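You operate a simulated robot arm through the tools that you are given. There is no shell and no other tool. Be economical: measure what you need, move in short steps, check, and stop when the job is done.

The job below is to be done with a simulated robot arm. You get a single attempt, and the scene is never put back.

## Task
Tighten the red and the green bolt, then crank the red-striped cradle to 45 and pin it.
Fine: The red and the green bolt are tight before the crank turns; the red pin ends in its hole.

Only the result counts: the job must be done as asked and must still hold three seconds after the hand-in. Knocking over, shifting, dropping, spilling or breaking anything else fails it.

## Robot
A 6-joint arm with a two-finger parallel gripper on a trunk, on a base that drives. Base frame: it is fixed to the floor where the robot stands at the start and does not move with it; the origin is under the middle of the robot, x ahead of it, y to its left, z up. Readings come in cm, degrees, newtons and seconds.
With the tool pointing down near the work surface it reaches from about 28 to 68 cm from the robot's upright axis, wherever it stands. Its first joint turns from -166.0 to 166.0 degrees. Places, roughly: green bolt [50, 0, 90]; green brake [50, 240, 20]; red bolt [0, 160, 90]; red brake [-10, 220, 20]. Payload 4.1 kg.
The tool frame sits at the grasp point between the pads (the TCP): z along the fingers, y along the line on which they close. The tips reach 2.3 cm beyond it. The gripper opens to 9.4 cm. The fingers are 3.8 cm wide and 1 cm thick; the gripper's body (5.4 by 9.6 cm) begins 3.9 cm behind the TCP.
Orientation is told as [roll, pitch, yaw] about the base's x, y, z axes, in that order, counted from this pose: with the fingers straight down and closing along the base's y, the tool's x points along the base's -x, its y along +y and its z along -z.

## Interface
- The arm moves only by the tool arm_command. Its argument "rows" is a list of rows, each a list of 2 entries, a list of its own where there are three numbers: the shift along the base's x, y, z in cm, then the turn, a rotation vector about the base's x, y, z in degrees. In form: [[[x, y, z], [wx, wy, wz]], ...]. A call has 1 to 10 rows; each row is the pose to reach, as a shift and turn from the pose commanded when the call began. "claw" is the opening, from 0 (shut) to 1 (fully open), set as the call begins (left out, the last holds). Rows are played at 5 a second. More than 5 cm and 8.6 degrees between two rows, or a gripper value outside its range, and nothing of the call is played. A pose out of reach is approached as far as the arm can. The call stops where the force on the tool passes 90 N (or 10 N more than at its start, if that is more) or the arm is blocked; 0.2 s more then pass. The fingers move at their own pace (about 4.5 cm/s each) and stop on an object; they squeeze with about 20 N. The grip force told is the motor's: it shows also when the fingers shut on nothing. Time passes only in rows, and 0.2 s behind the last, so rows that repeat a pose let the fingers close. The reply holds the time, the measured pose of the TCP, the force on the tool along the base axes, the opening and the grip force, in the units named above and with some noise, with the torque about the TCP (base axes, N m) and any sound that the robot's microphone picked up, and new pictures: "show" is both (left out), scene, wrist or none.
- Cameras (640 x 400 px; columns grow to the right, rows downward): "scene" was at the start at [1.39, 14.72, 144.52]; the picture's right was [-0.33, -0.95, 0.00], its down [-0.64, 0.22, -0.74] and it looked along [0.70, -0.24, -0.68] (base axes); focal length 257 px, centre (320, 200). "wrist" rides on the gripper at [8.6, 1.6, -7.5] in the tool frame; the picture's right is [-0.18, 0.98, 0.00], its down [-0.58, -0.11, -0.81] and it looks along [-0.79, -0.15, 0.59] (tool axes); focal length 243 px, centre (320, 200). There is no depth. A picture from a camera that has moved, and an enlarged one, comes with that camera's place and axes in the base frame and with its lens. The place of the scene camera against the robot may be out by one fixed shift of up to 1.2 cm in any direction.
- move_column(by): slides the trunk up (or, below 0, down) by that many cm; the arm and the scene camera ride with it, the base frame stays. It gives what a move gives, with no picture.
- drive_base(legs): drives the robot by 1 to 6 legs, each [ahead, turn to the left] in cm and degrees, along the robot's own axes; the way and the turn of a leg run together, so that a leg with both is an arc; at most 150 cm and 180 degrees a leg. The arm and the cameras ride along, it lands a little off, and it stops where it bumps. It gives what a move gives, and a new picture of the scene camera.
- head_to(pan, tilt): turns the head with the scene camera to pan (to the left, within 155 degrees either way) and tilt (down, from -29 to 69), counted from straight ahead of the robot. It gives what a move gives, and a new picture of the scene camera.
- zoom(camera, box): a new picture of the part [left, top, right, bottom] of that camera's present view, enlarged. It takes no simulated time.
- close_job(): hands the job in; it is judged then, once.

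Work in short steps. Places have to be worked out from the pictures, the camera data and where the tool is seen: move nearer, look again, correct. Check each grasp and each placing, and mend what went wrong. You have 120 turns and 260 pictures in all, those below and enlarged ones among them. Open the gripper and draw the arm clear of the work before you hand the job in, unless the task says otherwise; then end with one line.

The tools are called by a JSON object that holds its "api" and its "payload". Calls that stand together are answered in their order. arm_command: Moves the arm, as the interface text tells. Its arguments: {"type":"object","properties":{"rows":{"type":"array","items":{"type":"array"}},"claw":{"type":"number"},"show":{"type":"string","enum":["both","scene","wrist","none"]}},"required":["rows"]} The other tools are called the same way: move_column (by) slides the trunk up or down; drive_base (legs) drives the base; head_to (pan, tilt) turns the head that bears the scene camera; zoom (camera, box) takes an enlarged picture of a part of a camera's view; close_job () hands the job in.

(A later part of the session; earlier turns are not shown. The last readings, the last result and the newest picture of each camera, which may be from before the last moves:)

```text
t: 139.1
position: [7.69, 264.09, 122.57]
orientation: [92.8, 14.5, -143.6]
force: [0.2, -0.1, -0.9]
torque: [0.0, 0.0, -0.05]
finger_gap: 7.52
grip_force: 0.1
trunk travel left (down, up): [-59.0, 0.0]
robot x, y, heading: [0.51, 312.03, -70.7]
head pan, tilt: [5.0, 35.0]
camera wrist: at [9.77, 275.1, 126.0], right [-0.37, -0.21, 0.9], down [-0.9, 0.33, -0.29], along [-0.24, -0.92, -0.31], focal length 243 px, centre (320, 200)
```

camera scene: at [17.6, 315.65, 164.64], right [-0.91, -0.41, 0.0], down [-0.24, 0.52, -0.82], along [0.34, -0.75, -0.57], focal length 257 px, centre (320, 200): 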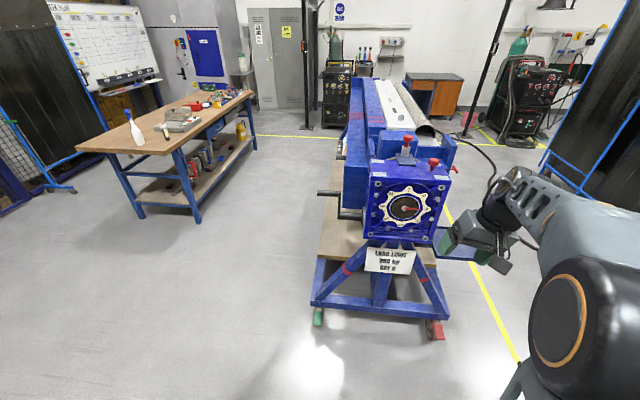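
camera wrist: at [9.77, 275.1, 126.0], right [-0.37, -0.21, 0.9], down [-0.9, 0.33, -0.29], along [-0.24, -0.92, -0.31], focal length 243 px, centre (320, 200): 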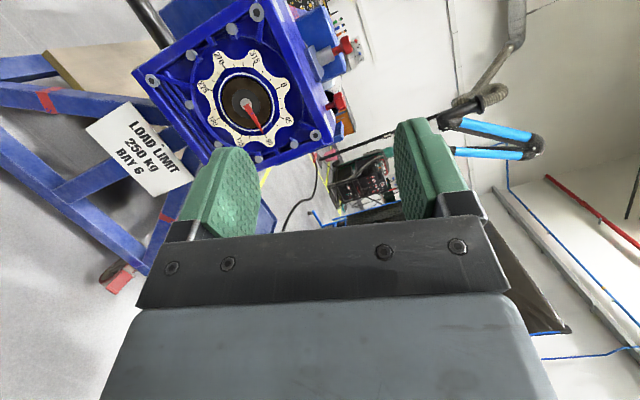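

Unwound. Now I roll back to jaws-horizontal, then pitch down, as in the reverse of the path that worked.

{"api": "arm_command", "payload": {"rows": [[[0, 0, 0], [-4.93, 6.8, -0.42]], [[0, 0, 0], [-9.9, 13.6, -0.8]], [[0, 0, 0], [-14.8, 20.4, -1.3]], [[0, 0, 0], [-19.7, 27.2, -1.7]], [[0, 0, 0], [-24.7, 34, -2.1]], [[0, 0, 0], [-29.6, 40.8, -2.5]], [[0, 0, 0], [-34.5, 47.6, -2.9]], [[0, 0, 0], [-39.4, 54.4, -3.4]], [[0, 0, 0], [-44.4, 61.2, -3.8]], [[0, 0, 0], [-49.3, 68, -4.2]]], "show": "none"}}

{"api": "arm_command", "payload": {"rows": [[[0, 0, 0], [-4.1, 5.7, -0.36]], [[0, 0, 0], [-8.2, 11.3, -0.7]], [[0, 0, 0], [-12.3, 17, -1]]], "show": "none"}}

{"api": "arm_command", "payload": {"rows": [[[0, 0, 0], [6.89, 4.99, 0]], [[0, 0, 0], [13.8, 10, 0]], [[0, 0, 0], [20.7, 15, 0]], [[0, 0, 0], [27.5, 20, 0]], [[0, 0, 0.5], [34.4, 25, 0]], [[0, 0, 1], [41.3, 29.9, 0]], [[0, 0, 1.5], [48.2, 34.9, 0]], [[0, 0, 2], [55.1, 39.9, 0]], [[0, 0, 2.5], [62, 44.9, 0]], [[0, 0, 3], [68.9, 49.9, 0]]]}}

```text
t: 141.2
position: [7.62, 264.3, 122.61]
orientation: [98.7, -69.6, -152.6]
force: [0.5, 0.3, 1.0]
torque: [0.01, -0.01, 0.01]
finger_gap: 7.54
grip_force: 0.0
trunk travel left (down, up): [-59.0, 0.0]
robot x, y, heading: [0.46, 311.78, -70.8]
head pan, tilt: [5.0, 35.0]
```

```text
t: 142.1
position: [7.75, 264.24, 122.61]
orientation: [-166.1, -86.9, 112.0]
force: [-0.1, 0.1, 0.7]
torque: [0.02, 0.01, 0.0]
finger_gap: 7.55
grip_force: 0.0
trunk travel left (down, up): [-59.0, 0.0]
robot x, y, heading: [0.6, 311.9, -70.6]
head pan, tilt: [5.0, 35.0]
```

```text
t: 144.2
position: [5.76, 264.55, 123.22]
orientation: [7.0, -14.9, -53.9]
force: [-0.5, -0.4, -0.7]
torque: [0.0, -0.03, -0.01]
finger_gap: 7.53
grip_force: 0.0
out of reach, approached as far as the arm can: row 9, 10
trunk travel left (down, up): [-59.0, 0.0]
robot x, y, heading: [0.56, 311.98, -70.9]
head pan, tilt: [5.0, 35.0]
camera scene: at [17.59, 315.53, 164.64], right [-0.91, -0.41, 0.0], down [-0.24, 0.52, -0.82], along [0.34, -0.75, -0.57], focal length 257 px, centre (320, 200)
camera wrist: at [0.29, 273.31, 128.3], right [0.88, 0.46, 0.16], down [0.05, -0.41, 0.91], along [0.48, -0.79, -0.38], focal length 243 px, centre (320, 200)
```

scene: 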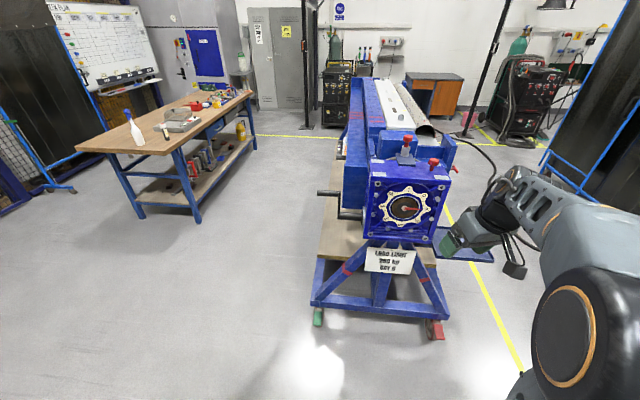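
wrist: 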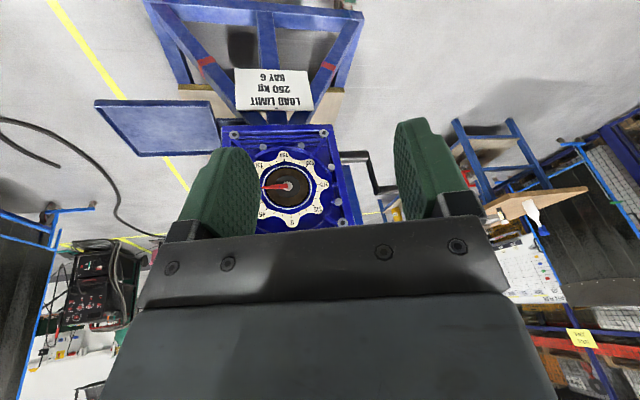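

Still ~16° short, so it's a height limit rather than a branch. I test with the arm lowered 12 cm (clear of the cart here) and the remaining rotation.

{"api": "arm_command", "payload": {"rows": [[[0, 1, -3], [0, 0, 0]], [[0, 2, -6], [0, 0, 0]], [[0, 3, -9], [2.6, 4.7, 0]], [[0, 4, -12], [5.2, 9.4, 0]], [[0, 4, -13], [7.7, 14, 0]]], "show": "scene"}}

```text
t: 145.4
position: [5.32, 268.2, 112.7]
orientation: [6.2, -11.8, -53.5]
force: [0.6, -1.4, -0.1]
torque: [-0.01, 0.02, 0.01]
finger_gap: 7.52
grip_force: 0.1
out of reach, approached as far as the arm can: row 3, 4, 5
trunk travel left (down, up): [-59.0, 0.0]
robot x, y, heading: [0.69, 311.93, -70.5]
head pan, tilt: [5.0, 35.0]
camera scene: at [17.58, 315.66, 164.64], right [-0.91, -0.41, 0.0], down [-0.24, 0.52, -0.82], along [0.34, -0.75, -0.57], focal length 257 px, centre (320, 200)
```

scene: 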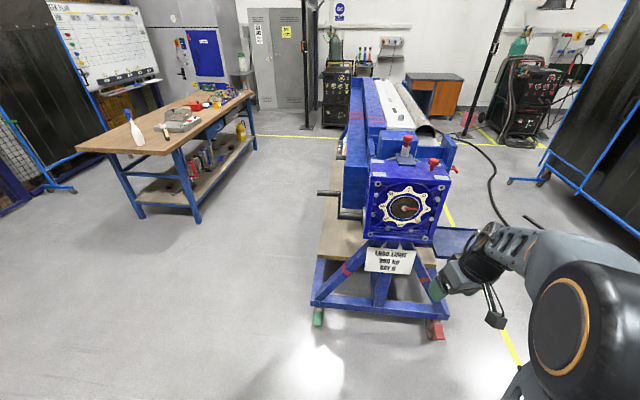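

Perhaps the last joint's yaw limit is the cause. I move the TCP leftward (in front of the robot) and undo the extra yaw as well.

{"api": "arm_command", "payload": {"rows": [[[3, 0.6, 0], [0, 0, -6]], [[6, 1.2, 0], [0, 0, -12]], [[9, 1.8, 0], [0, 0, -18]], [[12, 2.4, 0], [2.6, 4.7, -18]], [[15, 3, 0], [5.2, 9.4, -18]], [[15, 3, 0], [6, 11.5, -18]]], "show": "scene"}}

```text
t: 146.8
position: [19.96, 272.64, 108.59]
orientation: [11.1, -6.0, -72.3]
force: [0.0, 0.2, 0.8]
torque: [0.0, 0.0, 0.03]
finger_gap: 7.54
grip_force: 0.1
out of reach, approached as far as the arm can: row 2, 3, 4, 5, 6
trunk travel left (down, up): [-59.0, 0.0]
robot x, y, heading: [1.0, 312.1, -70.7]
head pan, tilt: [5.0, 35.0]
camera scene: at [17.48, 315.64, 164.65], right [-0.91, -0.41, 0.0], down [-0.23, 0.52, -0.82], along [0.34, -0.75, -0.57], focal length 257 px, centre (320, 200)
```

scene: 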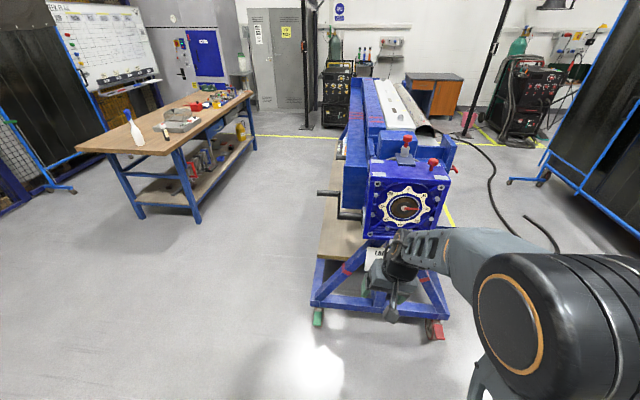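

I test whether my commanded pose is ahead of the measured one, with a null row.

{"api": "arm_command", "payload": {"rows": [[[0, 0, 0], [0, 0, 0]]], "show": "wrist"}}

```text
t: 147.2
position: [20.08, 272.69, 108.65]
orientation: [11.0, -6.0, -72.2]
force: [0.6, -0.2, -0.4]
torque: [0.01, 0.05, 0.01]
finger_gap: 7.52
grip_force: 0.0
trunk travel left (down, up): [-59.0, 0.0]
robot x, y, heading: [0.38, 311.54, -71.0]
head pan, tilt: [5.0, 35.0]
camera wrist: at [17.43, 281.71, 115.37], right [0.97, 0.14, 0.21], down [-0.1, -0.55, 0.83], along [0.23, -0.82, -0.52], focal length 243 px, centre (320, 200)
```

wrist: 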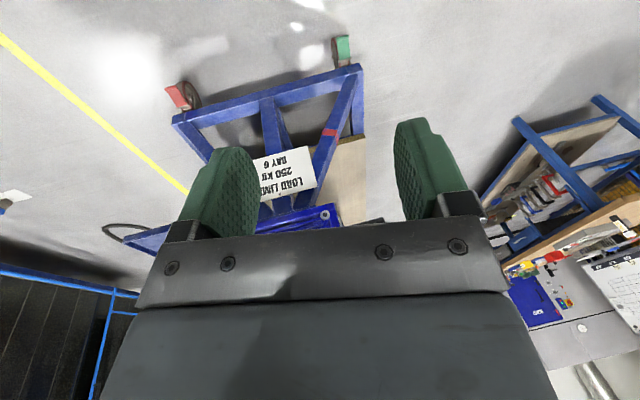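

Commanded equals measured. I go to exactly the starting arm posture (relative to the robot) and try to complete the tilt there.

{"api": "arm_command", "payload": {"rows": [[[0, 0.5, 4], [0, 0, 0]], [[0, 1, 8], [0, 0, 0]], [[0.3, 1.5, 12], [0, 0, 0]], [[0.3, 2, 16], [0, 0, 0]], [[0.3, 2, 17.5], [0.5, 3, 0]], [[0.3, 2, 17.5], [1, 6, 0]], [[0.3, 2, 17.5], [1.5, 9, 0]], [[0.3, 2, 17.5], [2.1, 12.4, 0]]], "show": "scene"}}

```text
t: 149.1
position: [16.84, 273.66, 124.1]
orientation: [14.9, -5.5, -72.2]
force: [0.1, 0.8, 0.2]
torque: [0.02, 0.01, 0.03]
finger_gap: 7.52
grip_force: 0.2
out of reach, approached as far as the arm can: row 1, 2, 3, 4, 5, 6, 7, 8
trunk travel left (down, up): [-59.0, 0.0]
robot x, y, heading: [0.64, 311.72, -70.8]
head pan, tilt: [5.0, 35.0]
camera scene: at [17.59, 315.67, 164.64], right [-0.91, -0.41, 0.0], down [-0.24, 0.52, -0.82], along [0.34, -0.75, -0.57], focal length 257 px, centre (320, 200)
```

scene: 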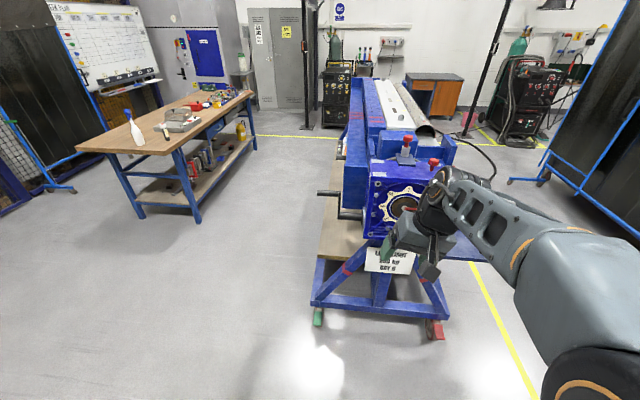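

The arm is in a flipped configuration where tool-down is ~15° short, but pitched-forward poses work fine. I'll take the pin with the tool ~50° down from the end side. First I set that orientation.

{"api": "arm_command", "payload": {"rows": [[[0, 0, 0.5], [-7.4, 0.5, -1]], [[0, 0, 1], [-14.8, 1, -2.1]], [[0, 0, 2], [-22.1, 1.6, -3.1]], [[0, 0, 3], [-29.5, 2.1, -4.2]], [[0, 0, 4], [-36.9, 2.6, -5.2]]], "show": "none"}}

{"api": "drive_base", "payload": {"legs": [[22, -1]]}}

{"api": "arm_command", "payload": {"rows": [[[0, 0, 0], [0, 0, 0]]], "show": "wrist"}}

```text
t: 150.2
position: [16.17, 272.7, 125.82]
orientation: [13.7, -40.5, -80.4]
force: [-0.3, 0.4, 0.3]
torque: [0.01, 0.03, 0.0]
finger_gap: 7.53
grip_force: 0.0
out of reach, approached as far as the arm can: row 1, 2, 3, 4, 5
trunk travel left (down, up): [-59.0, 0.0]
robot x, y, heading: [0.97, 311.65, -70.5]
head pan, tilt: [5.0, 35.0]
```

```text
t: 151.9
position: [22.88, 252.05, 125.81]
orientation: [13.7, -40.4, -81.0]
force: [0.3, 0.5, 0.4]
torque: [0.01, 0.03, -0.01]
finger_gap: 7.53
grip_force: 0.1
trunk travel left (down, up): [-59.0, 0.0]
robot x, y, heading: [7.82, 291.16, -71.0]
head pan, tilt: [5.0, 35.0]
camera scene: at [24.72, 294.93, 164.64], right [-0.92, -0.4, 0.0], down [-0.23, 0.53, -0.82], along [0.33, -0.75, -0.57], focal length 257 px, centre (320, 200)
```

scene: 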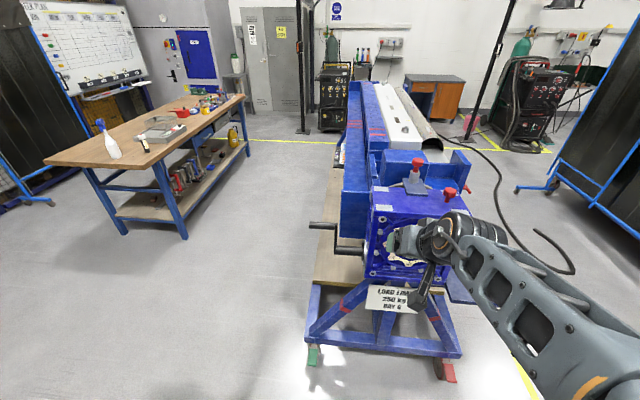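

```text
t: 152.3
position: [22.9, 252.06, 125.93]
orientation: [13.6, -40.4, -80.9]
force: [-0.2, 0.2, -0.8]
torque: [-0.01, -0.01, 0.0]
finger_gap: 7.49
grip_force: 0.1
trunk travel left (down, up): [-59.0, 0.0]
robot x, y, heading: [7.89, 291.15, -71.0]
head pan, tilt: [5.0, 35.0]
camera wrist: at [20.97, 263.45, 126.08], right [0.94, 0.16, 0.3], down [-0.3, 0.0, 0.95], along [0.15, -0.99, 0.05], focal length 243 px, centre (320, 200)
```

wrist: 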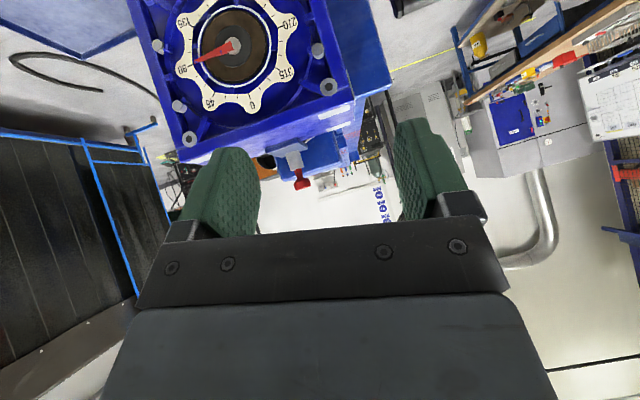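

I test the roll correction at a lower height, in free space before the dial.

{"api": "arm_command", "payload": {"rows": [[[0, 0, -4], [0, 0, 0]], [[0, 0, -8], [0, 0, 0]], [[0, 0, -8], [-1.5, 4.4, 0]], [[0, 0, -8], [-3, 8.9, 0]], [[0, 0, -8], [-4.4, 13.3, 0]]], "show": "scene"}}

```text
t: 153.5
position: [23.75, 251.28, 118.65]
orientation: [9.8, -45.3, -76.1]
force: [0.3, -0.7, 0.7]
torque: [0.0, -0.02, 0.02]
finger_gap: 7.52
grip_force: 0.1
out of reach, approached as far as the arm can: row 4, 5
trunk travel left (down, up): [-59.0, 0.0]
robot x, y, heading: [8.18, 290.99, -71.2]
head pan, tilt: [5.0, 35.0]
camera scene: at [24.71, 295.01, 164.64], right [-0.92, -0.4, 0.0], down [-0.23, 0.52, -0.82], along [0.33, -0.75, -0.57], focal length 257 px, centre (320, 200)
```

scene: 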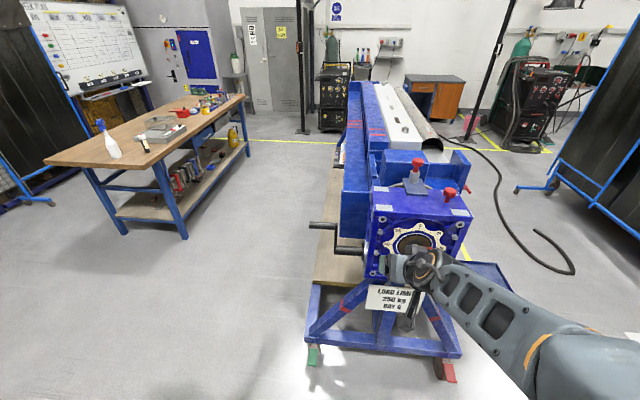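

Being too close to the robot's axis was the limit. I extend forward and up, fixing the orientation meanwhile, staying above the gearbox.

{"api": "arm_command", "payload": {"rows": [[[1, -3, 3], [0, 0, 0]], [[2, -6, 6], [-0.5, 2, -0.7]], [[3, -9, 9], [-1, 4.4, -1.5]], [[3.6, -12, 12], [-1.6, 6.7, -2.3]], [[4.2, -15, 13.5], [-1.6, 6.7, -2.3]], [[4.2, -19, 14], [-1.6, 6.7, -2.3]]]}}

```text
t: 154.9
position: [25.71, 233.88, 128.52]
orientation: [14.4, -42.6, -84.0]
force: [0.7, -0.6, 0.5]
torque: [0.0, -0.04, 0.01]
finger_gap: 7.52
grip_force: 0.0
out of reach, approached as far as the arm can: row 1, 2, 3, 4, 5, 6
trunk travel left (down, up): [-59.0, 0.0]
robot x, y, heading: [7.91, 291.16, -71.2]
head pan, tilt: [5.0, 35.0]
camera scene: at [24.68, 294.95, 164.64], right [-0.92, -0.4, 0.0], down [-0.23, 0.53, -0.82], along [0.33, -0.75, -0.57], focal length 257 px, centre (320, 200)
camera wrist: at [24.26, 245.37, 128.36], right [0.94, 0.13, 0.3], down [-0.31, 0.05, 0.95], along [0.11, -0.99, 0.09], focal length 243 px, centre (320, 200)
```

scene: 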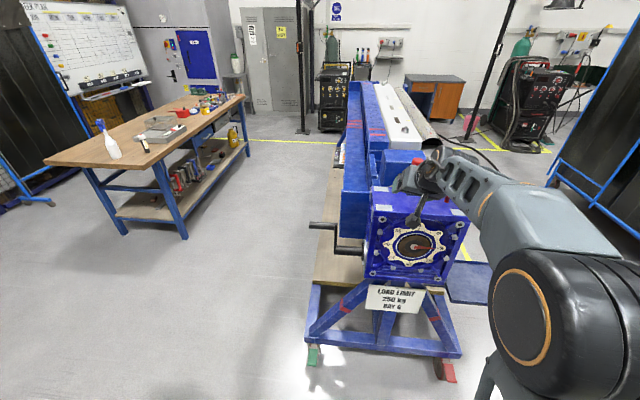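
wrist: 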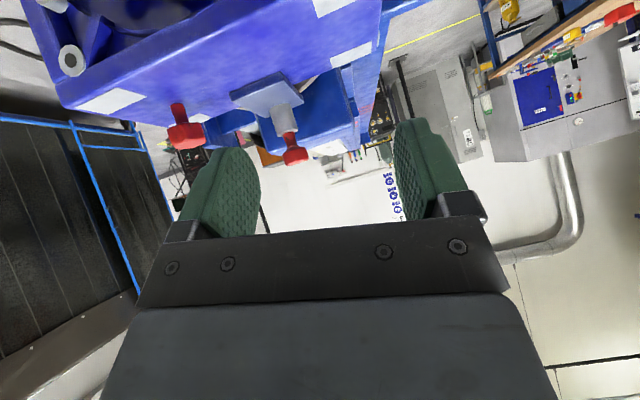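

The roll is ~14° off at this height, tolerable for gripping a round knob. From this wrist view pin A's head is near [26.8, 208, 123.5]. I move closer along the top and re-measure.

{"api": "arm_command", "payload": {"rows": [[[-0.3, -4, 0.4], [0, 0, 0]], [[-0.6, -8, 0.8], [0, 0, 0]], [[-1, -12, 1], [0, 0, 0]], [[-1.3, -15.5, 1], [0, 0, 0]]]}}

{"api": "zoom", "payload": {"camera": "wrist", "box": [160, 60, 400, 220]}}

{"api": "zoom", "payload": {"camera": "scene", "box": [360, 110, 480, 210]}}

```text
t: 155.9
position: [24.38, 217.94, 129.33]
orientation: [14.4, -42.6, -84.0]
force: [0.7, 0.4, 0.4]
torque: [0.05, 0.0, -0.01]
finger_gap: 7.5
grip_force: 0.1
trunk travel left (down, up): [-59.0, 0.0]
robot x, y, heading: [7.72, 290.95, -71.2]
head pan, tilt: [5.0, 35.0]
camera scene: at [24.69, 294.87, 164.64], right [-0.92, -0.4, 0.0], down [-0.23, 0.53, -0.82], along [0.33, -0.75, -0.57], focal length 257 px, centre (320, 200)
camera wrist: at [22.9, 229.5, 129.0], right [0.94, 0.13, 0.3], down [-0.31, 0.05, 0.95], along [0.11, -0.99, 0.09], focal length 243 px, centre (320, 200)
```

scene: 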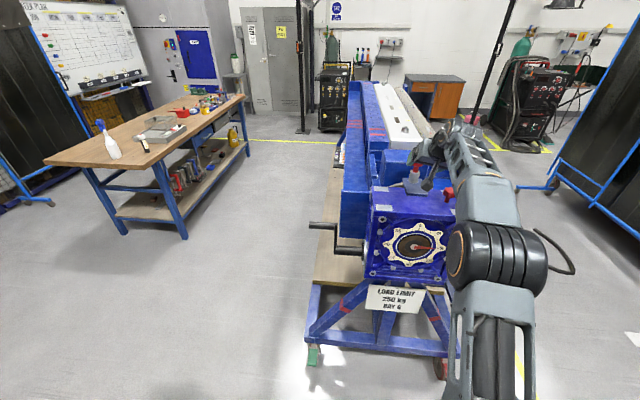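
wrist: 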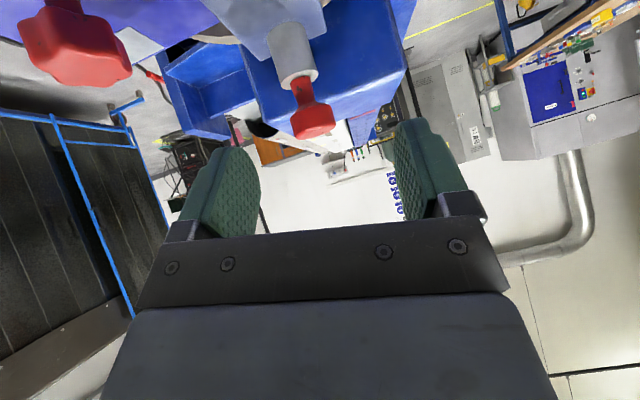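

```text
2.50 times, centred on (280, 140) of wrist
camera zoom: at [22.9, 229.5, 129.0], right [0.94, 0.13, 0.3], down [-0.31, 0.05, 0.95], along [0.11, -0.99, 0.09], focal length 606 px, centre (420, 350)
```

zoom: 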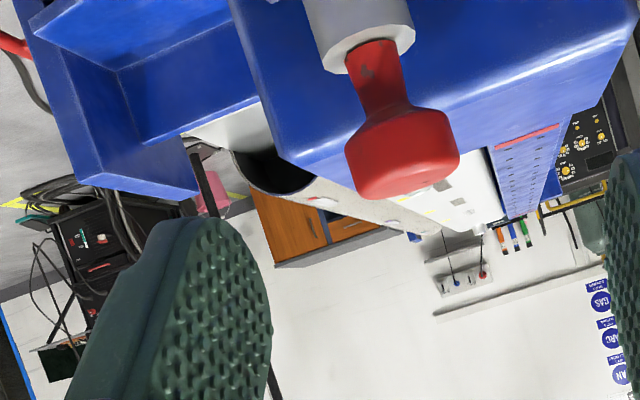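

```text
4.00 times, centred on (420, 160) of scene
camera zoom: at [24.69, 294.87, 164.64], right [-0.92, -0.4, 0.0], down [-0.23, 0.53, -0.82], along [0.33, -0.75, -0.57], focal length 1028 px, centre (-80, 360)
```

zoom: 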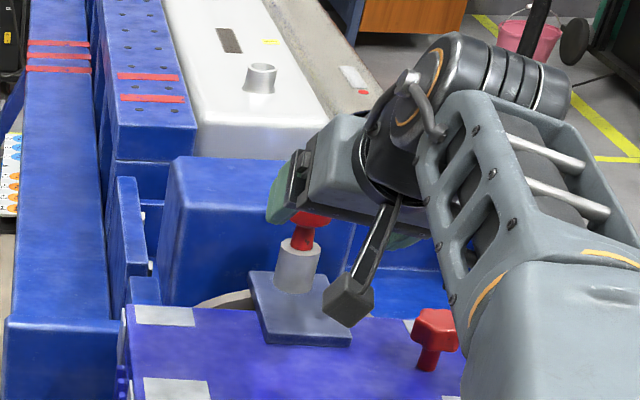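

Bushing top triangulates to [26.3, 211, 121.8], so the head is centred at about [26.3, 211, 124.9]. I move in: lateral first, then down along the tool axis.

{"api": "arm_command", "payload": {"rows": [[[-0.6, -1.8, 1.4], [0, 0, 0]], [[0, -3.1, 0], [0, 0, 0]], [[0.6, -4.3, -1.4], [0, 0, 0]], [[1.2, -5.6, -2.9], [0, 0, 0]]]}}

{"api": "zoom", "payload": {"camera": "wrist", "box": [160, 60, 400, 220]}}

```text
t: 156.9
position: [24.78, 214.38, 125.71]
orientation: [14.9, -43.0, -84.1]
force: [-0.6, -0.6, -0.2]
torque: [0.05, 0.0, 0.01]
finger_gap: 7.51
grip_force: 0.2
out of reach, approached as far as the arm can: row 1, 2, 3, 4
trunk travel left (down, up): [-59.0, 0.0]
robot x, y, heading: [7.55, 291.0, -71.3]
head pan, tilt: [5.0, 35.0]
camera scene: at [24.72, 294.93, 164.64], right [-0.92, -0.4, 0.0], down [-0.23, 0.53, -0.82], along [0.33, -0.75, -0.57], focal length 257 px, centre (320, 200)
camera wrist: at [23.26, 225.85, 125.45], right [0.94, 0.14, 0.31], down [-0.32, 0.05, 0.95], along [0.11, -0.99, 0.09], focal length 243 px, centre (320, 200)
```

scene: 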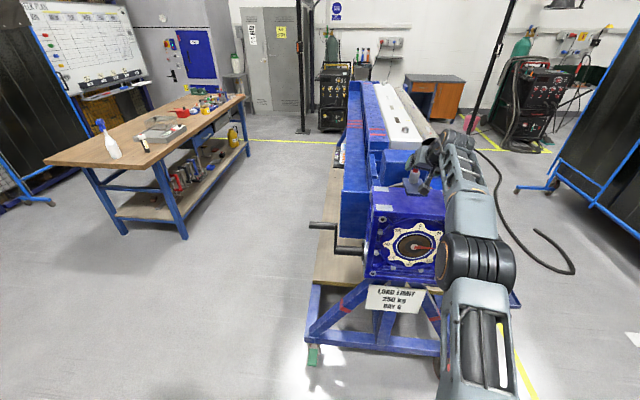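
wrist: 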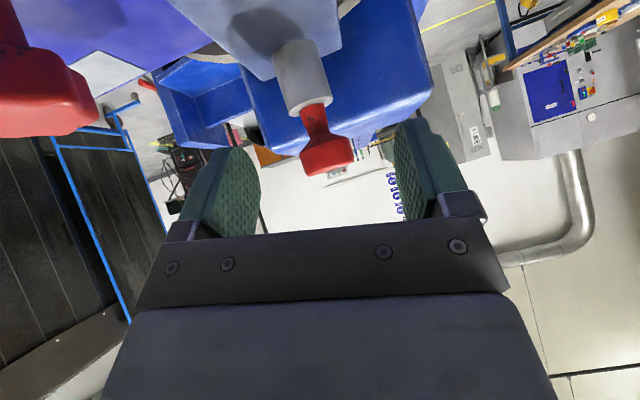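

```text
2.50 times, centred on (280, 140) of wrist
camera zoom: at [23.26, 225.85, 125.45], right [0.94, 0.14, 0.31], down [-0.32, 0.05, 0.95], along [0.11, -0.99, 0.09], focal length 606 px, centre (420, 350)
```

zoom: 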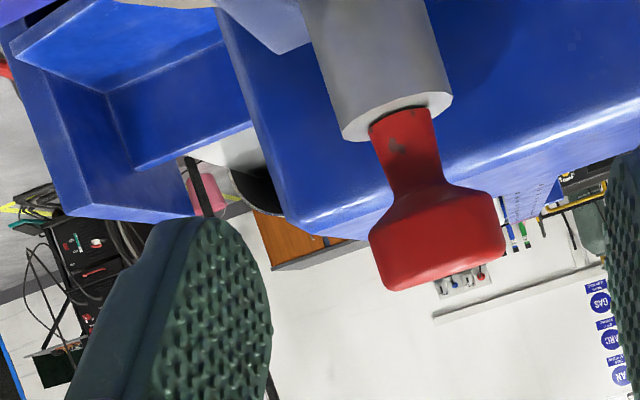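

Estimates for the pin's distance scatter (y 207–211). I advance halfway toward it and look again.

{"api": "arm_command", "payload": {"rows": [[[0.5, -1.8, 0], [0, 0, 0]], [[1.1, -3.5, -0.3], [0, 0, 0]]]}}

{"api": "zoom", "payload": {"camera": "scene", "box": [380, 130, 460, 200]}}

```text
t: 157.5
position: [24.37, 213.68, 124.56]
orientation: [15.0, -42.8, -84.2]
force: [0.8, 0.7, 0.8]
torque: [0.0, 0.0, 0.0]
finger_gap: 7.53
grip_force: 0.1
out of reach, approached as far as the arm can: row 1, 2
trunk travel left (down, up): [-59.0, 0.0]
robot x, y, heading: [7.53, 291.09, -71.4]
head pan, tilt: [5.0, 35.0]
camera scene: at [24.67, 295.0, 164.64], right [-0.92, -0.4, 0.0], down [-0.23, 0.52, -0.82], along [0.33, -0.75, -0.57], focal length 257 px, centre (320, 200)
camera wrist: at [22.95, 225.12, 124.3], right [0.94, 0.13, 0.31], down [-0.32, 0.05, 0.95], along [0.11, -0.99, 0.09], focal length 243 px, centre (320, 200)
```

scene: 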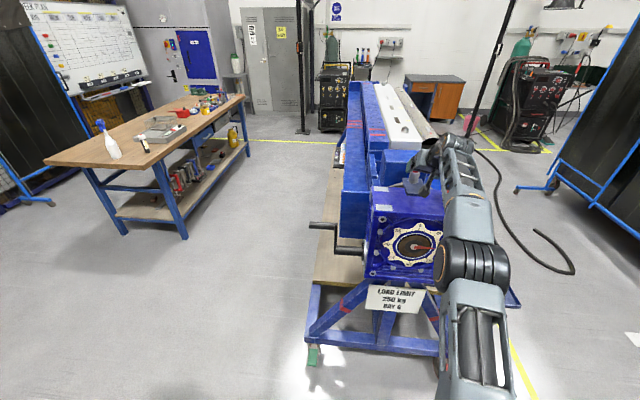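
wrist: 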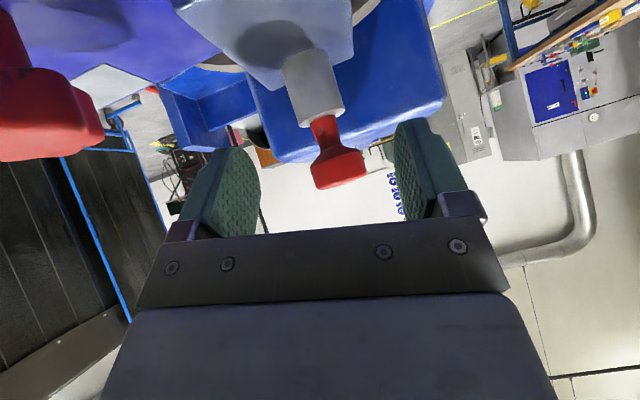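

```text
5.71 times, centred on (420, 165) of scene
camera zoom: at [24.67, 295.0, 164.64], right [-0.92, -0.4, 0.0], down [-0.23, 0.52, -0.82], along [0.33, -0.75, -0.57], focal length 1468 px, centre (-251, 400)
```

zoom: 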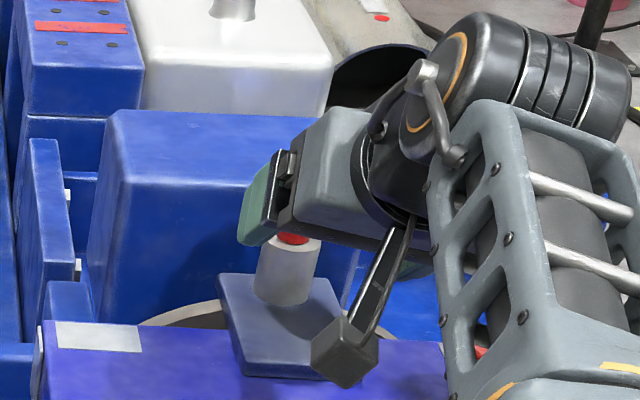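

I'm at maximum reach. I retract 9 cm, drive 13 cm forward, then approach again with slack.

{"api": "arm_command", "payload": {"rows": [[[-1, 3, 1], [0, 0, 0]], [[-2, 6, 2], [0, 0, 0]], [[-2.9, 8.6, 2.5], [0, 0, 0]]], "show": "none"}}

{"api": "drive_base", "payload": {"legs": [[11, 0]]}}

{"api": "arm_command", "payload": {"rows": [[[0, 0, 0], [-1.5, 4.4, 0]], [[0, 0, 0], [-3, 8.9, 0]]], "show": "wrist"}}

```text
t: 158.3
position: [21.51, 222.4, 127.29]
orientation: [14.4, -42.8, -84.1]
force: [0.3, 0.4, -0.2]
torque: [-0.01, 0.03, -0.03]
finger_gap: 7.52
grip_force: 0.2
trunk travel left (down, up): [-59.0, 0.0]
robot x, y, heading: [7.96, 291.12, -71.2]
head pan, tilt: [5.0, 35.0]
```

```text
t: 159.5
position: [25.06, 212.03, 127.24]
orientation: [14.3, -42.6, -84.0]
force: [-0.2, -0.2, 0.5]
torque: [0.04, 0.02, -0.01]
finger_gap: 7.54
grip_force: 0.1
trunk travel left (down, up): [-59.0, 0.0]
robot x, y, heading: [11.26, 281.03, -70.9]
head pan, tilt: [5.0, 35.0]
camera scene: at [28.21, 284.64, 164.64], right [-0.92, -0.4, 0.0], down [-0.23, 0.53, -0.82], along [0.33, -0.75, -0.57], focal length 257 px, centre (320, 200)
```

scene: 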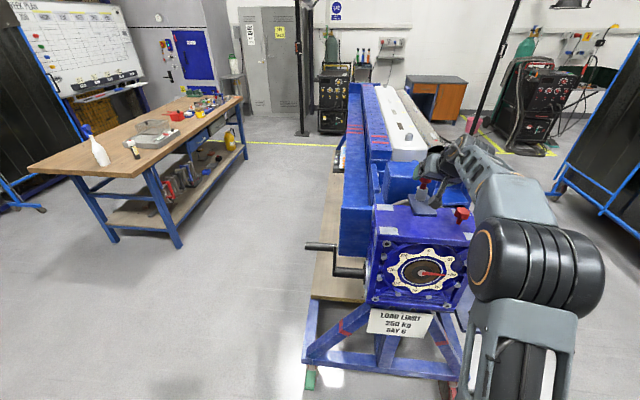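

```text
t: 160.1
position: [22.91, 212.54, 126.36]
orientation: [3.2, -44.9, -75.2]
force: [-0.7, -0.3, 0.1]
torque: [0.02, -0.04, 0.03]
finger_gap: 7.52
grip_force: 0.0
out of reach, approached as far as the arm can: row 2
trunk travel left (down, up): [-59.0, 0.0]
robot x, y, heading: [11.5, 280.82, -71.1]
head pan, tilt: [5.0, 35.0]
camera wrist: at [21.26, 223.93, 125.57], right [0.97, 0.16, 0.17], down [-0.19, 0.11, 0.98], along [0.14, -0.98, 0.13], focal length 243 px, centre (320, 200)
```

wrist: 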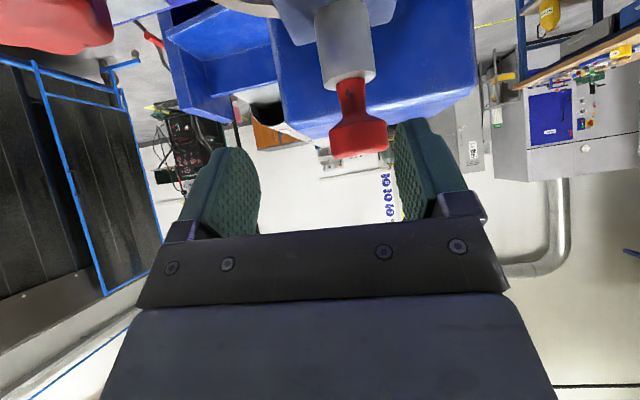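

With more slack the roll corrected to ~3°. The head now triangulates to [26.6, 208.7, 124.0]. I centre laterally, then descend onto it.

{"api": "arm_command", "payload": {"rows": [[[1.3, -0.2, 0.6], [0, 0, 0]], [[2.5, -0.4, 1.2], [0, 0, 0]], [[3.1, -2.1, -0.6], [0, 0, 0]], [[3.7, -3.8, -2.4], [0, 0, 0]]]}}

{"api": "zoom", "payload": {"camera": "scene", "box": [390, 130, 480, 220]}}

```text
t: 161.1
position: [24.48, 209.06, 122.51]
orientation: [3.6, -44.9, -75.2]
force: [-0.2, -0.5, -0.4]
torque: [0.02, -0.01, -0.04]
finger_gap: 7.53
grip_force: 0.1
out of reach, approached as far as the arm can: row 1, 2, 3, 4
trunk travel left (down, up): [-59.0, 0.0]
robot x, y, heading: [11.42, 281.26, -71.3]
head pan, tilt: [5.0, 35.0]
camera scene: at [28.18, 284.56, 164.64], right [-0.92, -0.4, 0.0], down [-0.23, 0.53, -0.82], along [0.33, -0.75, -0.57], focal length 257 px, centre (320, 200)
camera wrist: at [22.74, 220.37, 121.83], right [0.97, 0.17, 0.17], down [-0.19, 0.1, 0.98], along [0.14, -0.98, 0.13], focal length 243 px, centre (320, 200)
```

scene: 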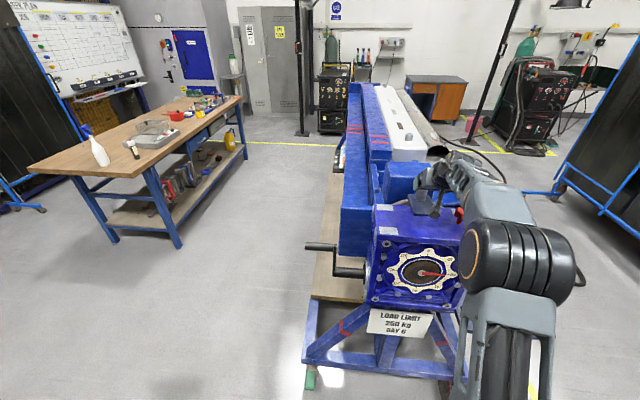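
wrist: 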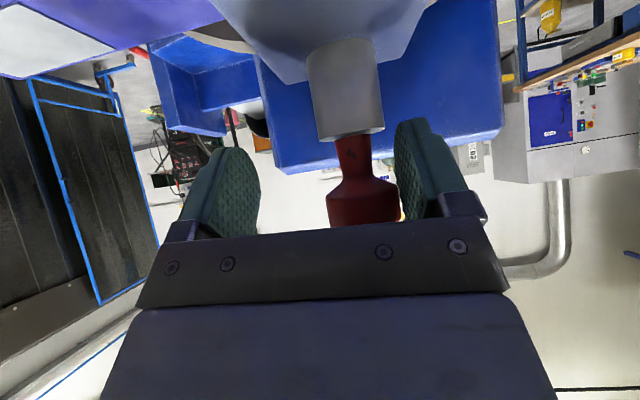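

```text
4.44 times, centred on (435, 175) of scene
camera zoom: at [28.18, 284.56, 164.64], right [-0.92, -0.4, 0.0], down [-0.23, 0.53, -0.82], along [0.33, -0.75, -0.57], focal length 1142 px, centre (-191, 311)
```

zoom: 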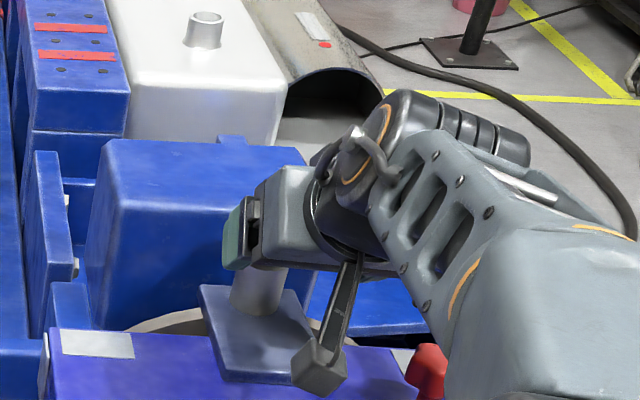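

The head is between the fingers but nearer the +x one. I shift +x by 2 cm at this height.

{"api": "arm_command", "payload": {"rows": [[[0.7, 0.2, 0], [0, 0, 0]], [[1.4, 0.4, 0], [0, 0, 0]], [[2.0, 0.6, 0], [0, 0, 0]]], "show": "wrist"}}

```text
t: 161.9
position: [24.55, 210.73, 121.79]
orientation: [3.0, -44.7, -75.1]
force: [0.1, -0.2, -0.1]
torque: [-0.03, -0.01, -0.03]
finger_gap: 7.51
grip_force: 0.1
out of reach, approached as far as the arm can: row 1, 2, 3
trunk travel left (down, up): [-59.0, 0.0]
robot x, y, heading: [11.19, 280.94, -71.0]
head pan, tilt: [5.0, 35.0]
camera wrist: at [22.82, 222.11, 121.05], right [0.97, 0.16, 0.17], down [-0.19, 0.1, 0.98], along [0.14, -0.98, 0.13], focal length 243 px, centre (320, 200)
```

wrist: 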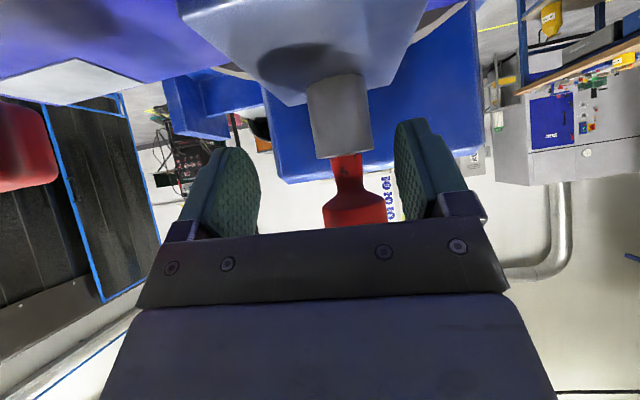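

The limit seems to be the wrist's bend at this height, so I pitch up by 12° and move onto the head's centre.

{"api": "arm_command", "payload": {"rows": [[[0, 0, 0], [-5.7, -1.9, 0]], [[0, 0, 0.3], [-11.4, -3.8, 0]], [[0.7, -0.6, 0.8], [-11.4, -3.8, 0]], [[1.4, -1.2, 1.5], [-11.4, -3.8, 0]], [[2.1, -1.7, 2.2], [-11.4, -3.8, 0]]], "show": "wrist"}}

```text
t: 163.1
position: [26.51, 209.01, 124.03]
orientation: [2.8, -56.0, -76.2]
force: [-0.3, 0.0, 0.0]
torque: [0.0, -0.01, 0.01]
finger_gap: 7.51
grip_force: 0.1
trunk travel left (down, up): [-59.0, 0.0]
robot x, y, heading: [11.15, 280.96, -71.3]
head pan, tilt: [5.0, 35.0]
camera wrist: at [25.15, 220.02, 121.04], right [0.97, 0.17, 0.18], down [-0.23, 0.29, 0.93], along [0.11, -0.94, 0.32], focal length 243 px, centre (320, 200)
```

wrist: 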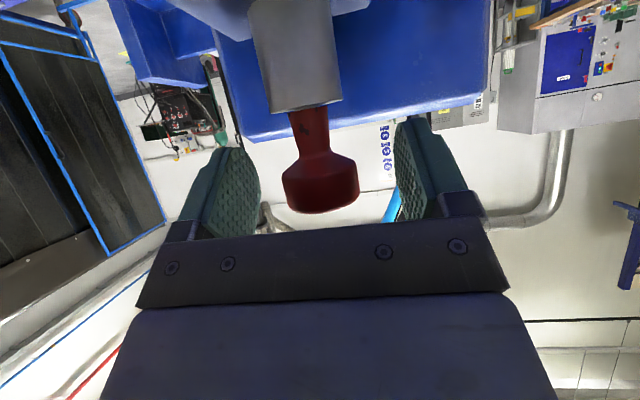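

The limit is gone and the head is centred. I close on it.

{"api": "arm_command", "payload": {"rows": [[[0, 0, 0], [0, 0, 0]], [[0, 0, 0], [0, 0, 0]], [[0, 0, 0], [0, 0, 0]], [[0, 0, 0], [0, 0, 0]]], "claw": 0, "show": "wrist"}}

```text
t: 164.1
position: [26.54, 208.95, 123.99]
orientation: [2.7, -56.0, -76.2]
force: [-1.9, -0.8, -0.2]
torque: [0.02, 0.02, -0.11]
finger_gap: 3.67
grip_force: 44.6
trunk travel left (down, up): [-59.0, 0.0]
robot x, y, heading: [11.24, 281.0, -71.3]
head pan, tilt: [5.0, 35.0]
camera wrist: at [25.07, 220.01, 121.05], right [0.97, 0.17, 0.18], down [-0.22, 0.29, 0.93], along [0.11, -0.94, 0.32], focal length 243 px, centre (320, 200)
```

wrist: 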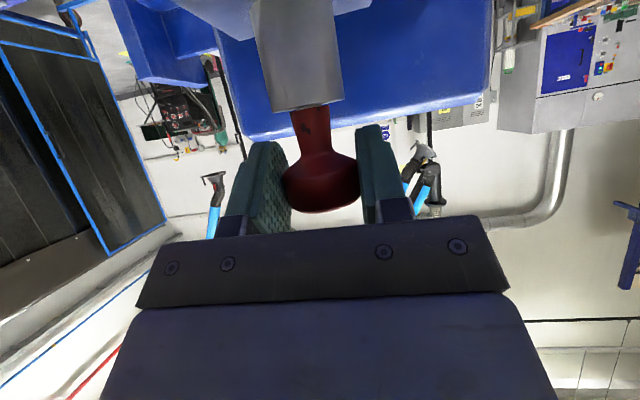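

Gripped at 3.67 cm. I try lifting straight up by 1 cm and watch the force.

{"api": "arm_command", "payload": {"rows": [[[0, 0, 0.5], [0, 0, 0]], [[0, 0, 1.0], [0, 0, 0]]], "show": "wrist"}}

```text
t: 164.7
position: [26.42, 208.93, 124.89]
orientation: [2.9, -55.8, -76.3]
force: [-4.8, 2.9, -8.8]
torque: [0.13, 0.14, -0.07]
finger_gap: 3.7
grip_force: 45.3
trunk travel left (down, up): [-59.0, 0.0]
robot x, y, heading: [11.34, 280.77, -71.4]
head pan, tilt: [5.0, 35.0]
camera wrist: at [25.06, 220.01, 121.98], right [0.97, 0.17, 0.18], down [-0.22, 0.29, 0.93], along [0.11, -0.94, 0.32], focal length 243 px, centre (320, 200)
```

wrist: 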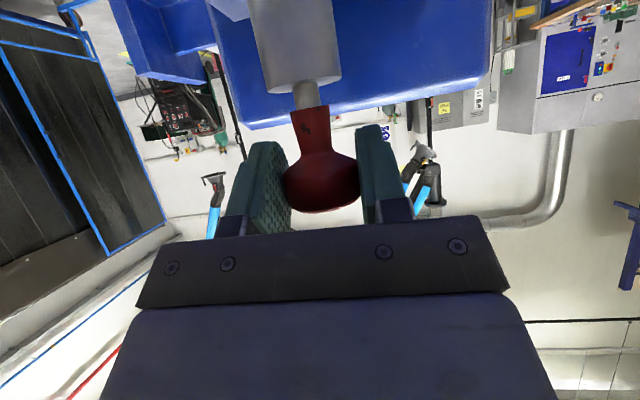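

The pin rises with a grey shank, ~9 N. I lift 2 cm more to see whether it's sprung or free.

{"api": "arm_command", "payload": {"rows": [[[0, 0, 0.7], [0, 0, 0]], [[0, 0, 1.4], [0, 0, 0]], [[0, 0, 2.0], [0, 0, 0]]], "show": "wrist"}}

```text
t: 165.5
position: [26.42, 208.87, 126.21]
orientation: [3.1, -55.1, -76.3]
force: [-10.1, 9.0, -31.4]
torque: [0.4, 0.07, -0.08]
finger_gap: 3.7
grip_force: 45.0
trunk travel left (down, up): [-59.0, 0.0]
robot x, y, heading: [11.48, 281.42, -71.4]
head pan, tilt: [5.0, 35.0]
camera wrist: at [25.07, 219.97, 123.54], right [0.97, 0.17, 0.18], down [-0.22, 0.28, 0.93], along [0.11, -0.95, 0.31], focal length 243 px, centre (320, 200)
```

wrist: 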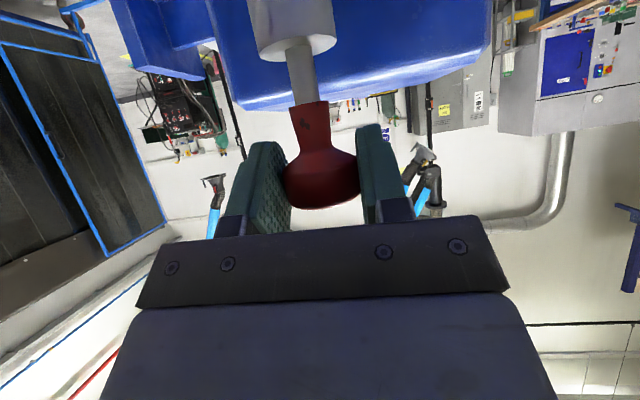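

It stops at ~2.2 cm of travel: a captive plunger. I ease off the force and open to see whether it stays up.

{"api": "arm_command", "payload": {"rows": [[[0, 0, -0.6], [0, 0, 0]]], "show": "none"}}

{"api": "arm_command", "payload": {"rows": [[[0, 0, 0], [0, 0, 0]], [[0, 0, 0], [0, 0, 0]], [[0, 0, 0], [0, 0, 0]], [[0, 0, 0], [0, 0, 0]]], "claw": 0.8, "show": "wrist"}}

```text
t: 165.9
position: [26.43, 208.88, 126.32]
orientation: [2.9, -55.9, -76.4]
force: [-9.3, 3.2, -19.0]
torque: [1.21, 0.27, -0.08]
finger_gap: 3.68
grip_force: 45.3
trunk travel left (down, up): [-59.0, 0.0]
robot x, y, heading: [10.95, 280.66, -71.2]
head pan, tilt: [5.0, 35.0]
```

```text
t: 166.9
position: [26.56, 208.98, 126.55]
orientation: [2.8, -56.0, -76.2]
force: [0.1, 0.2, -0.2]
torque: [-0.01, 0.01, 0.0]
finger_gap: 7.52
grip_force: 0.0
trunk travel left (down, up): [-59.0, 0.0]
robot x, y, heading: [11.16, 280.84, -71.4]
head pan, tilt: [5.0, 35.0]
camera wrist: at [25.22, 220.03, 123.62], right [0.97, 0.17, 0.18], down [-0.23, 0.29, 0.93], along [0.11, -0.94, 0.32], focal length 243 px, centre (320, 200)
```

wrist: 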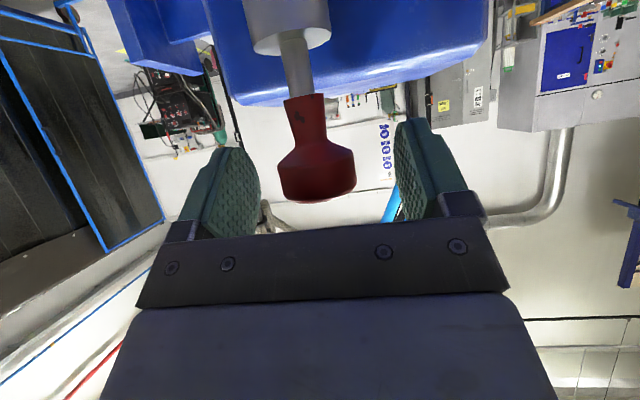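

The plunger stays up. I back away along +u and zoom in on the crank.

{"api": "arm_command", "payload": {"rows": [[[-1.2, 3.8, 0.2], [0, 0, 0]], [[-2.4, 7.6, 0.4], [0, 0, 0]], [[-3.8, 11.4, 0.4], [0, 0, 0]], [[-5, 15.2, 0.4], [0, 0, 0]], [[-6.2, 19, 0.4], [0, 0, 0]]]}}

{"api": "zoom", "payload": {"camera": "scene", "box": [290, 200, 480, 310]}}

{"api": "zoom", "payload": {"camera": "scene", "box": [380, 130, 480, 220]}}

```text
t: 168.1
position: [20.17, 228.18, 126.86]
orientation: [2.8, -56.1, -76.1]
force: [-0.1, 0.4, 0.1]
torque: [0.0, 0.03, -0.01]
finger_gap: 7.52
grip_force: 0.0
trunk travel left (down, up): [-59.0, 0.0]
robot x, y, heading: [11.38, 280.68, -71.3]
head pan, tilt: [5.0, 35.0]
camera scene: at [28.15, 284.87, 164.64], right [-0.92, -0.4, 0.0], down [-0.23, 0.52, -0.82], along [0.33, -0.75, -0.57], focal length 257 px, centre (320, 200)
camera wrist: at [18.91, 239.26, 123.92], right [0.97, 0.17, 0.18], down [-0.22, 0.29, 0.93], along [0.11, -0.94, 0.32], focal length 243 px, centre (320, 200)
```

scene: 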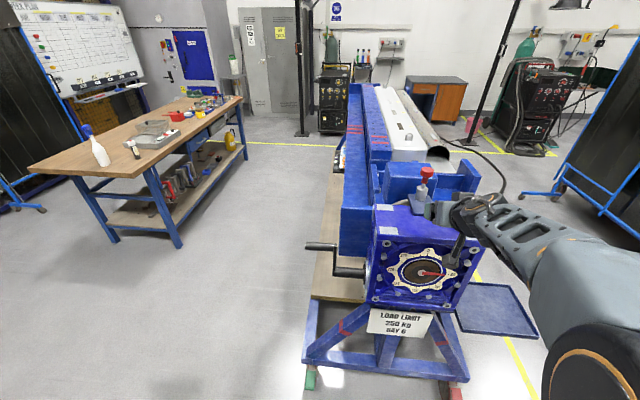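
wrist: 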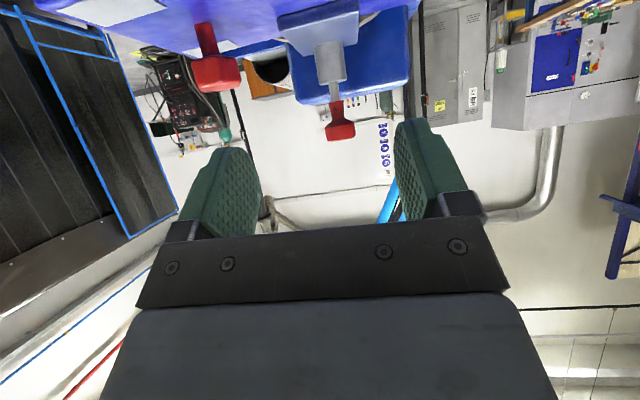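

```text
3.37 times, centred on (385, 255) of scene
camera zoom: at [28.15, 284.87, 164.64], right [-0.92, -0.4, 0.0], down [-0.23, 0.52, -0.82], along [0.33, -0.75, -0.57], focal length 866 px, centre (101, 15)
```

zoom: 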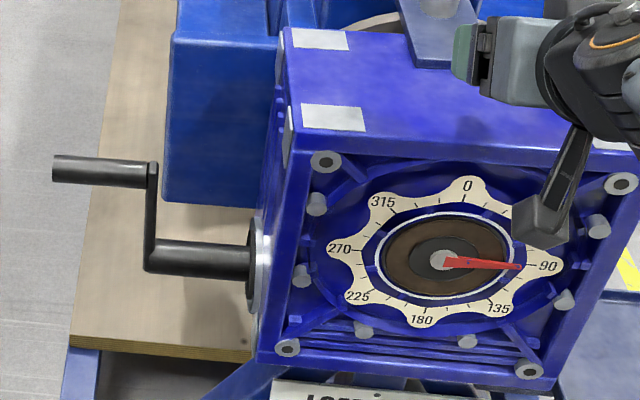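

```text
4.44 times, centred on (430, 175) of scene
camera zoom: at [28.15, 284.87, 164.64], right [-0.92, -0.4, 0.0], down [-0.23, 0.52, -0.82], along [0.33, -0.75, -0.57], focal length 1142 px, centre (-169, 311)
```

zoom: 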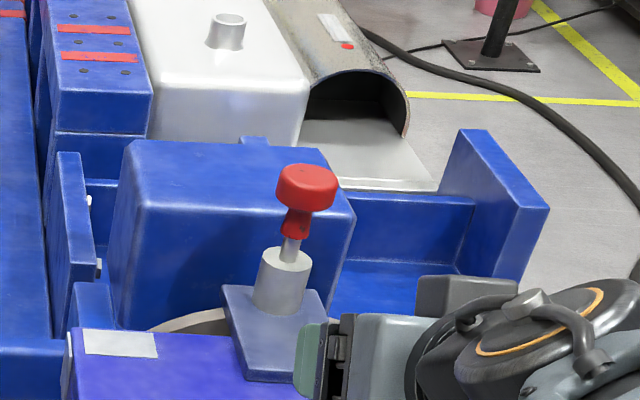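

Pointer reads 90. The crank axis is at about [48, 226.5, 90.8] along d, radius ~13.8, with the handle at [47.5–57, 228–230, 104]. I retract to the left and roll the tool horizontal with the jaws vertical, then lower the trunk.

{"api": "arm_command", "payload": {"rows": [[[2.0, 2.2, 0], [0.7, -8.3, -1.65]], [[4.5, 4.4, -0.5], [1.4, -16.6, -3.3]], [[7, 6.6, -1], [2.1, -24.9, -4.95]], [[9.5, 8.8, -1.5], [2.8, -33.2, -6.6]], [[12, 11, -2], [3.5, -41.5, -8.25]], [[14.5, 13, -3], [4.2, -49.8, -9.9]], [[17, 15, -4], [4.9, -58.1, -11.5]], [[19.5, 17, -5], [5.6, -66.4, -13.2]], [[22, 18.5, -6], [6.3, -74.7, -14.9]], [[24, 19, -7], [7, -83, -16.5]]], "show": "none"}}

{"api": "move_column", "payload": {"by": -12}}

{"api": "arm_command", "payload": {"rows": [[[0, 0, 0], [0.3, -5.6, -1.1]]]}}

```text
t: 170.3
position: [44.27, 246.79, 119.66]
orientation: [88.0, -5.1, -151.3]
force: [-0.5, 0.1, -0.6]
torque: [-0.05, -0.02, 0.04]
finger_gap: 7.51
grip_force: 0.2
out of reach, approached as far as the arm can: row 7, 8, 9
trunk travel left (down, up): [-59.0, 0.0]
robot x, y, heading: [11.1, 281.37, -71.3]
head pan, tilt: [5.0, 35.0]
```

```text
t: 171.8
position: [44.17, 246.89, 107.69]
orientation: [87.8, -5.3, -151.1]
force: [0.0, -0.2, 0.0]
torque: [0.0, 0.01, -0.02]
finger_gap: 7.54
grip_force: 0.0
trunk travel left (down, up): [-47.0, 12.0]
robot x, y, heading: [11.03, 280.88, -71.1]
head pan, tilt: [5.0, 35.0]
```

```text
t: 172.2
position: [44.17, 246.9, 107.64]
orientation: [90.4, -0.1, -152.3]
force: [0.8, -0.1, 0.0]
torque: [-0.01, -0.02, 0.0]
finger_gap: 7.53
grip_force: 0.1
trunk travel left (down, up): [-47.0, 12.0]
robot x, y, heading: [11.1, 280.85, -71.2]
head pan, tilt: [5.0, 35.0]
camera scene: at [28.16, 284.79, 152.64], right [-0.92, -0.4, 0.0], down [-0.23, 0.52, -0.82], along [0.33, -0.75, -0.57], focal length 257 px, centre (320, 200)
camera wrist: at [48.52, 257.56, 109.29], right [-0.16, -0.08, 0.98], down [-0.89, 0.44, -0.11], along [-0.43, -0.89, -0.14], focal length 243 px, centre (320, 200)
```

scene: 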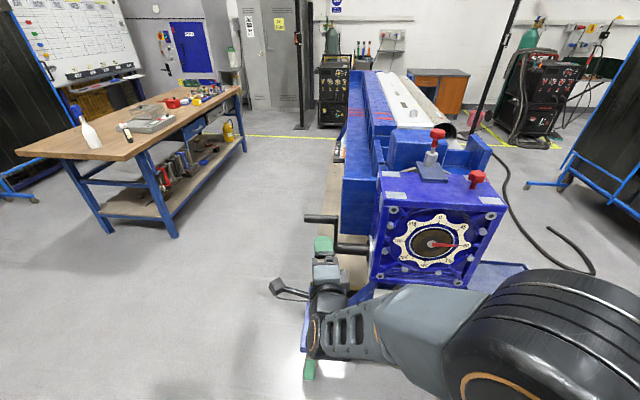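
wrist: 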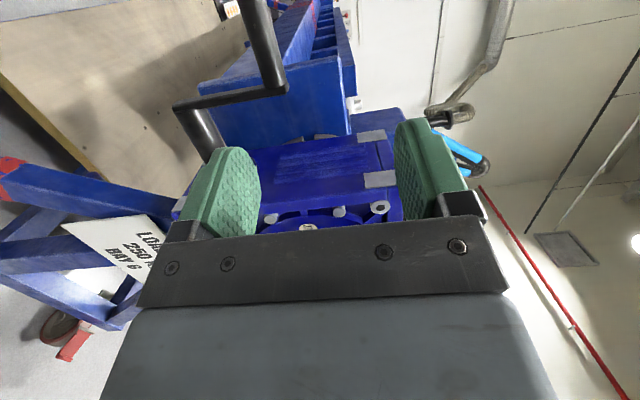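

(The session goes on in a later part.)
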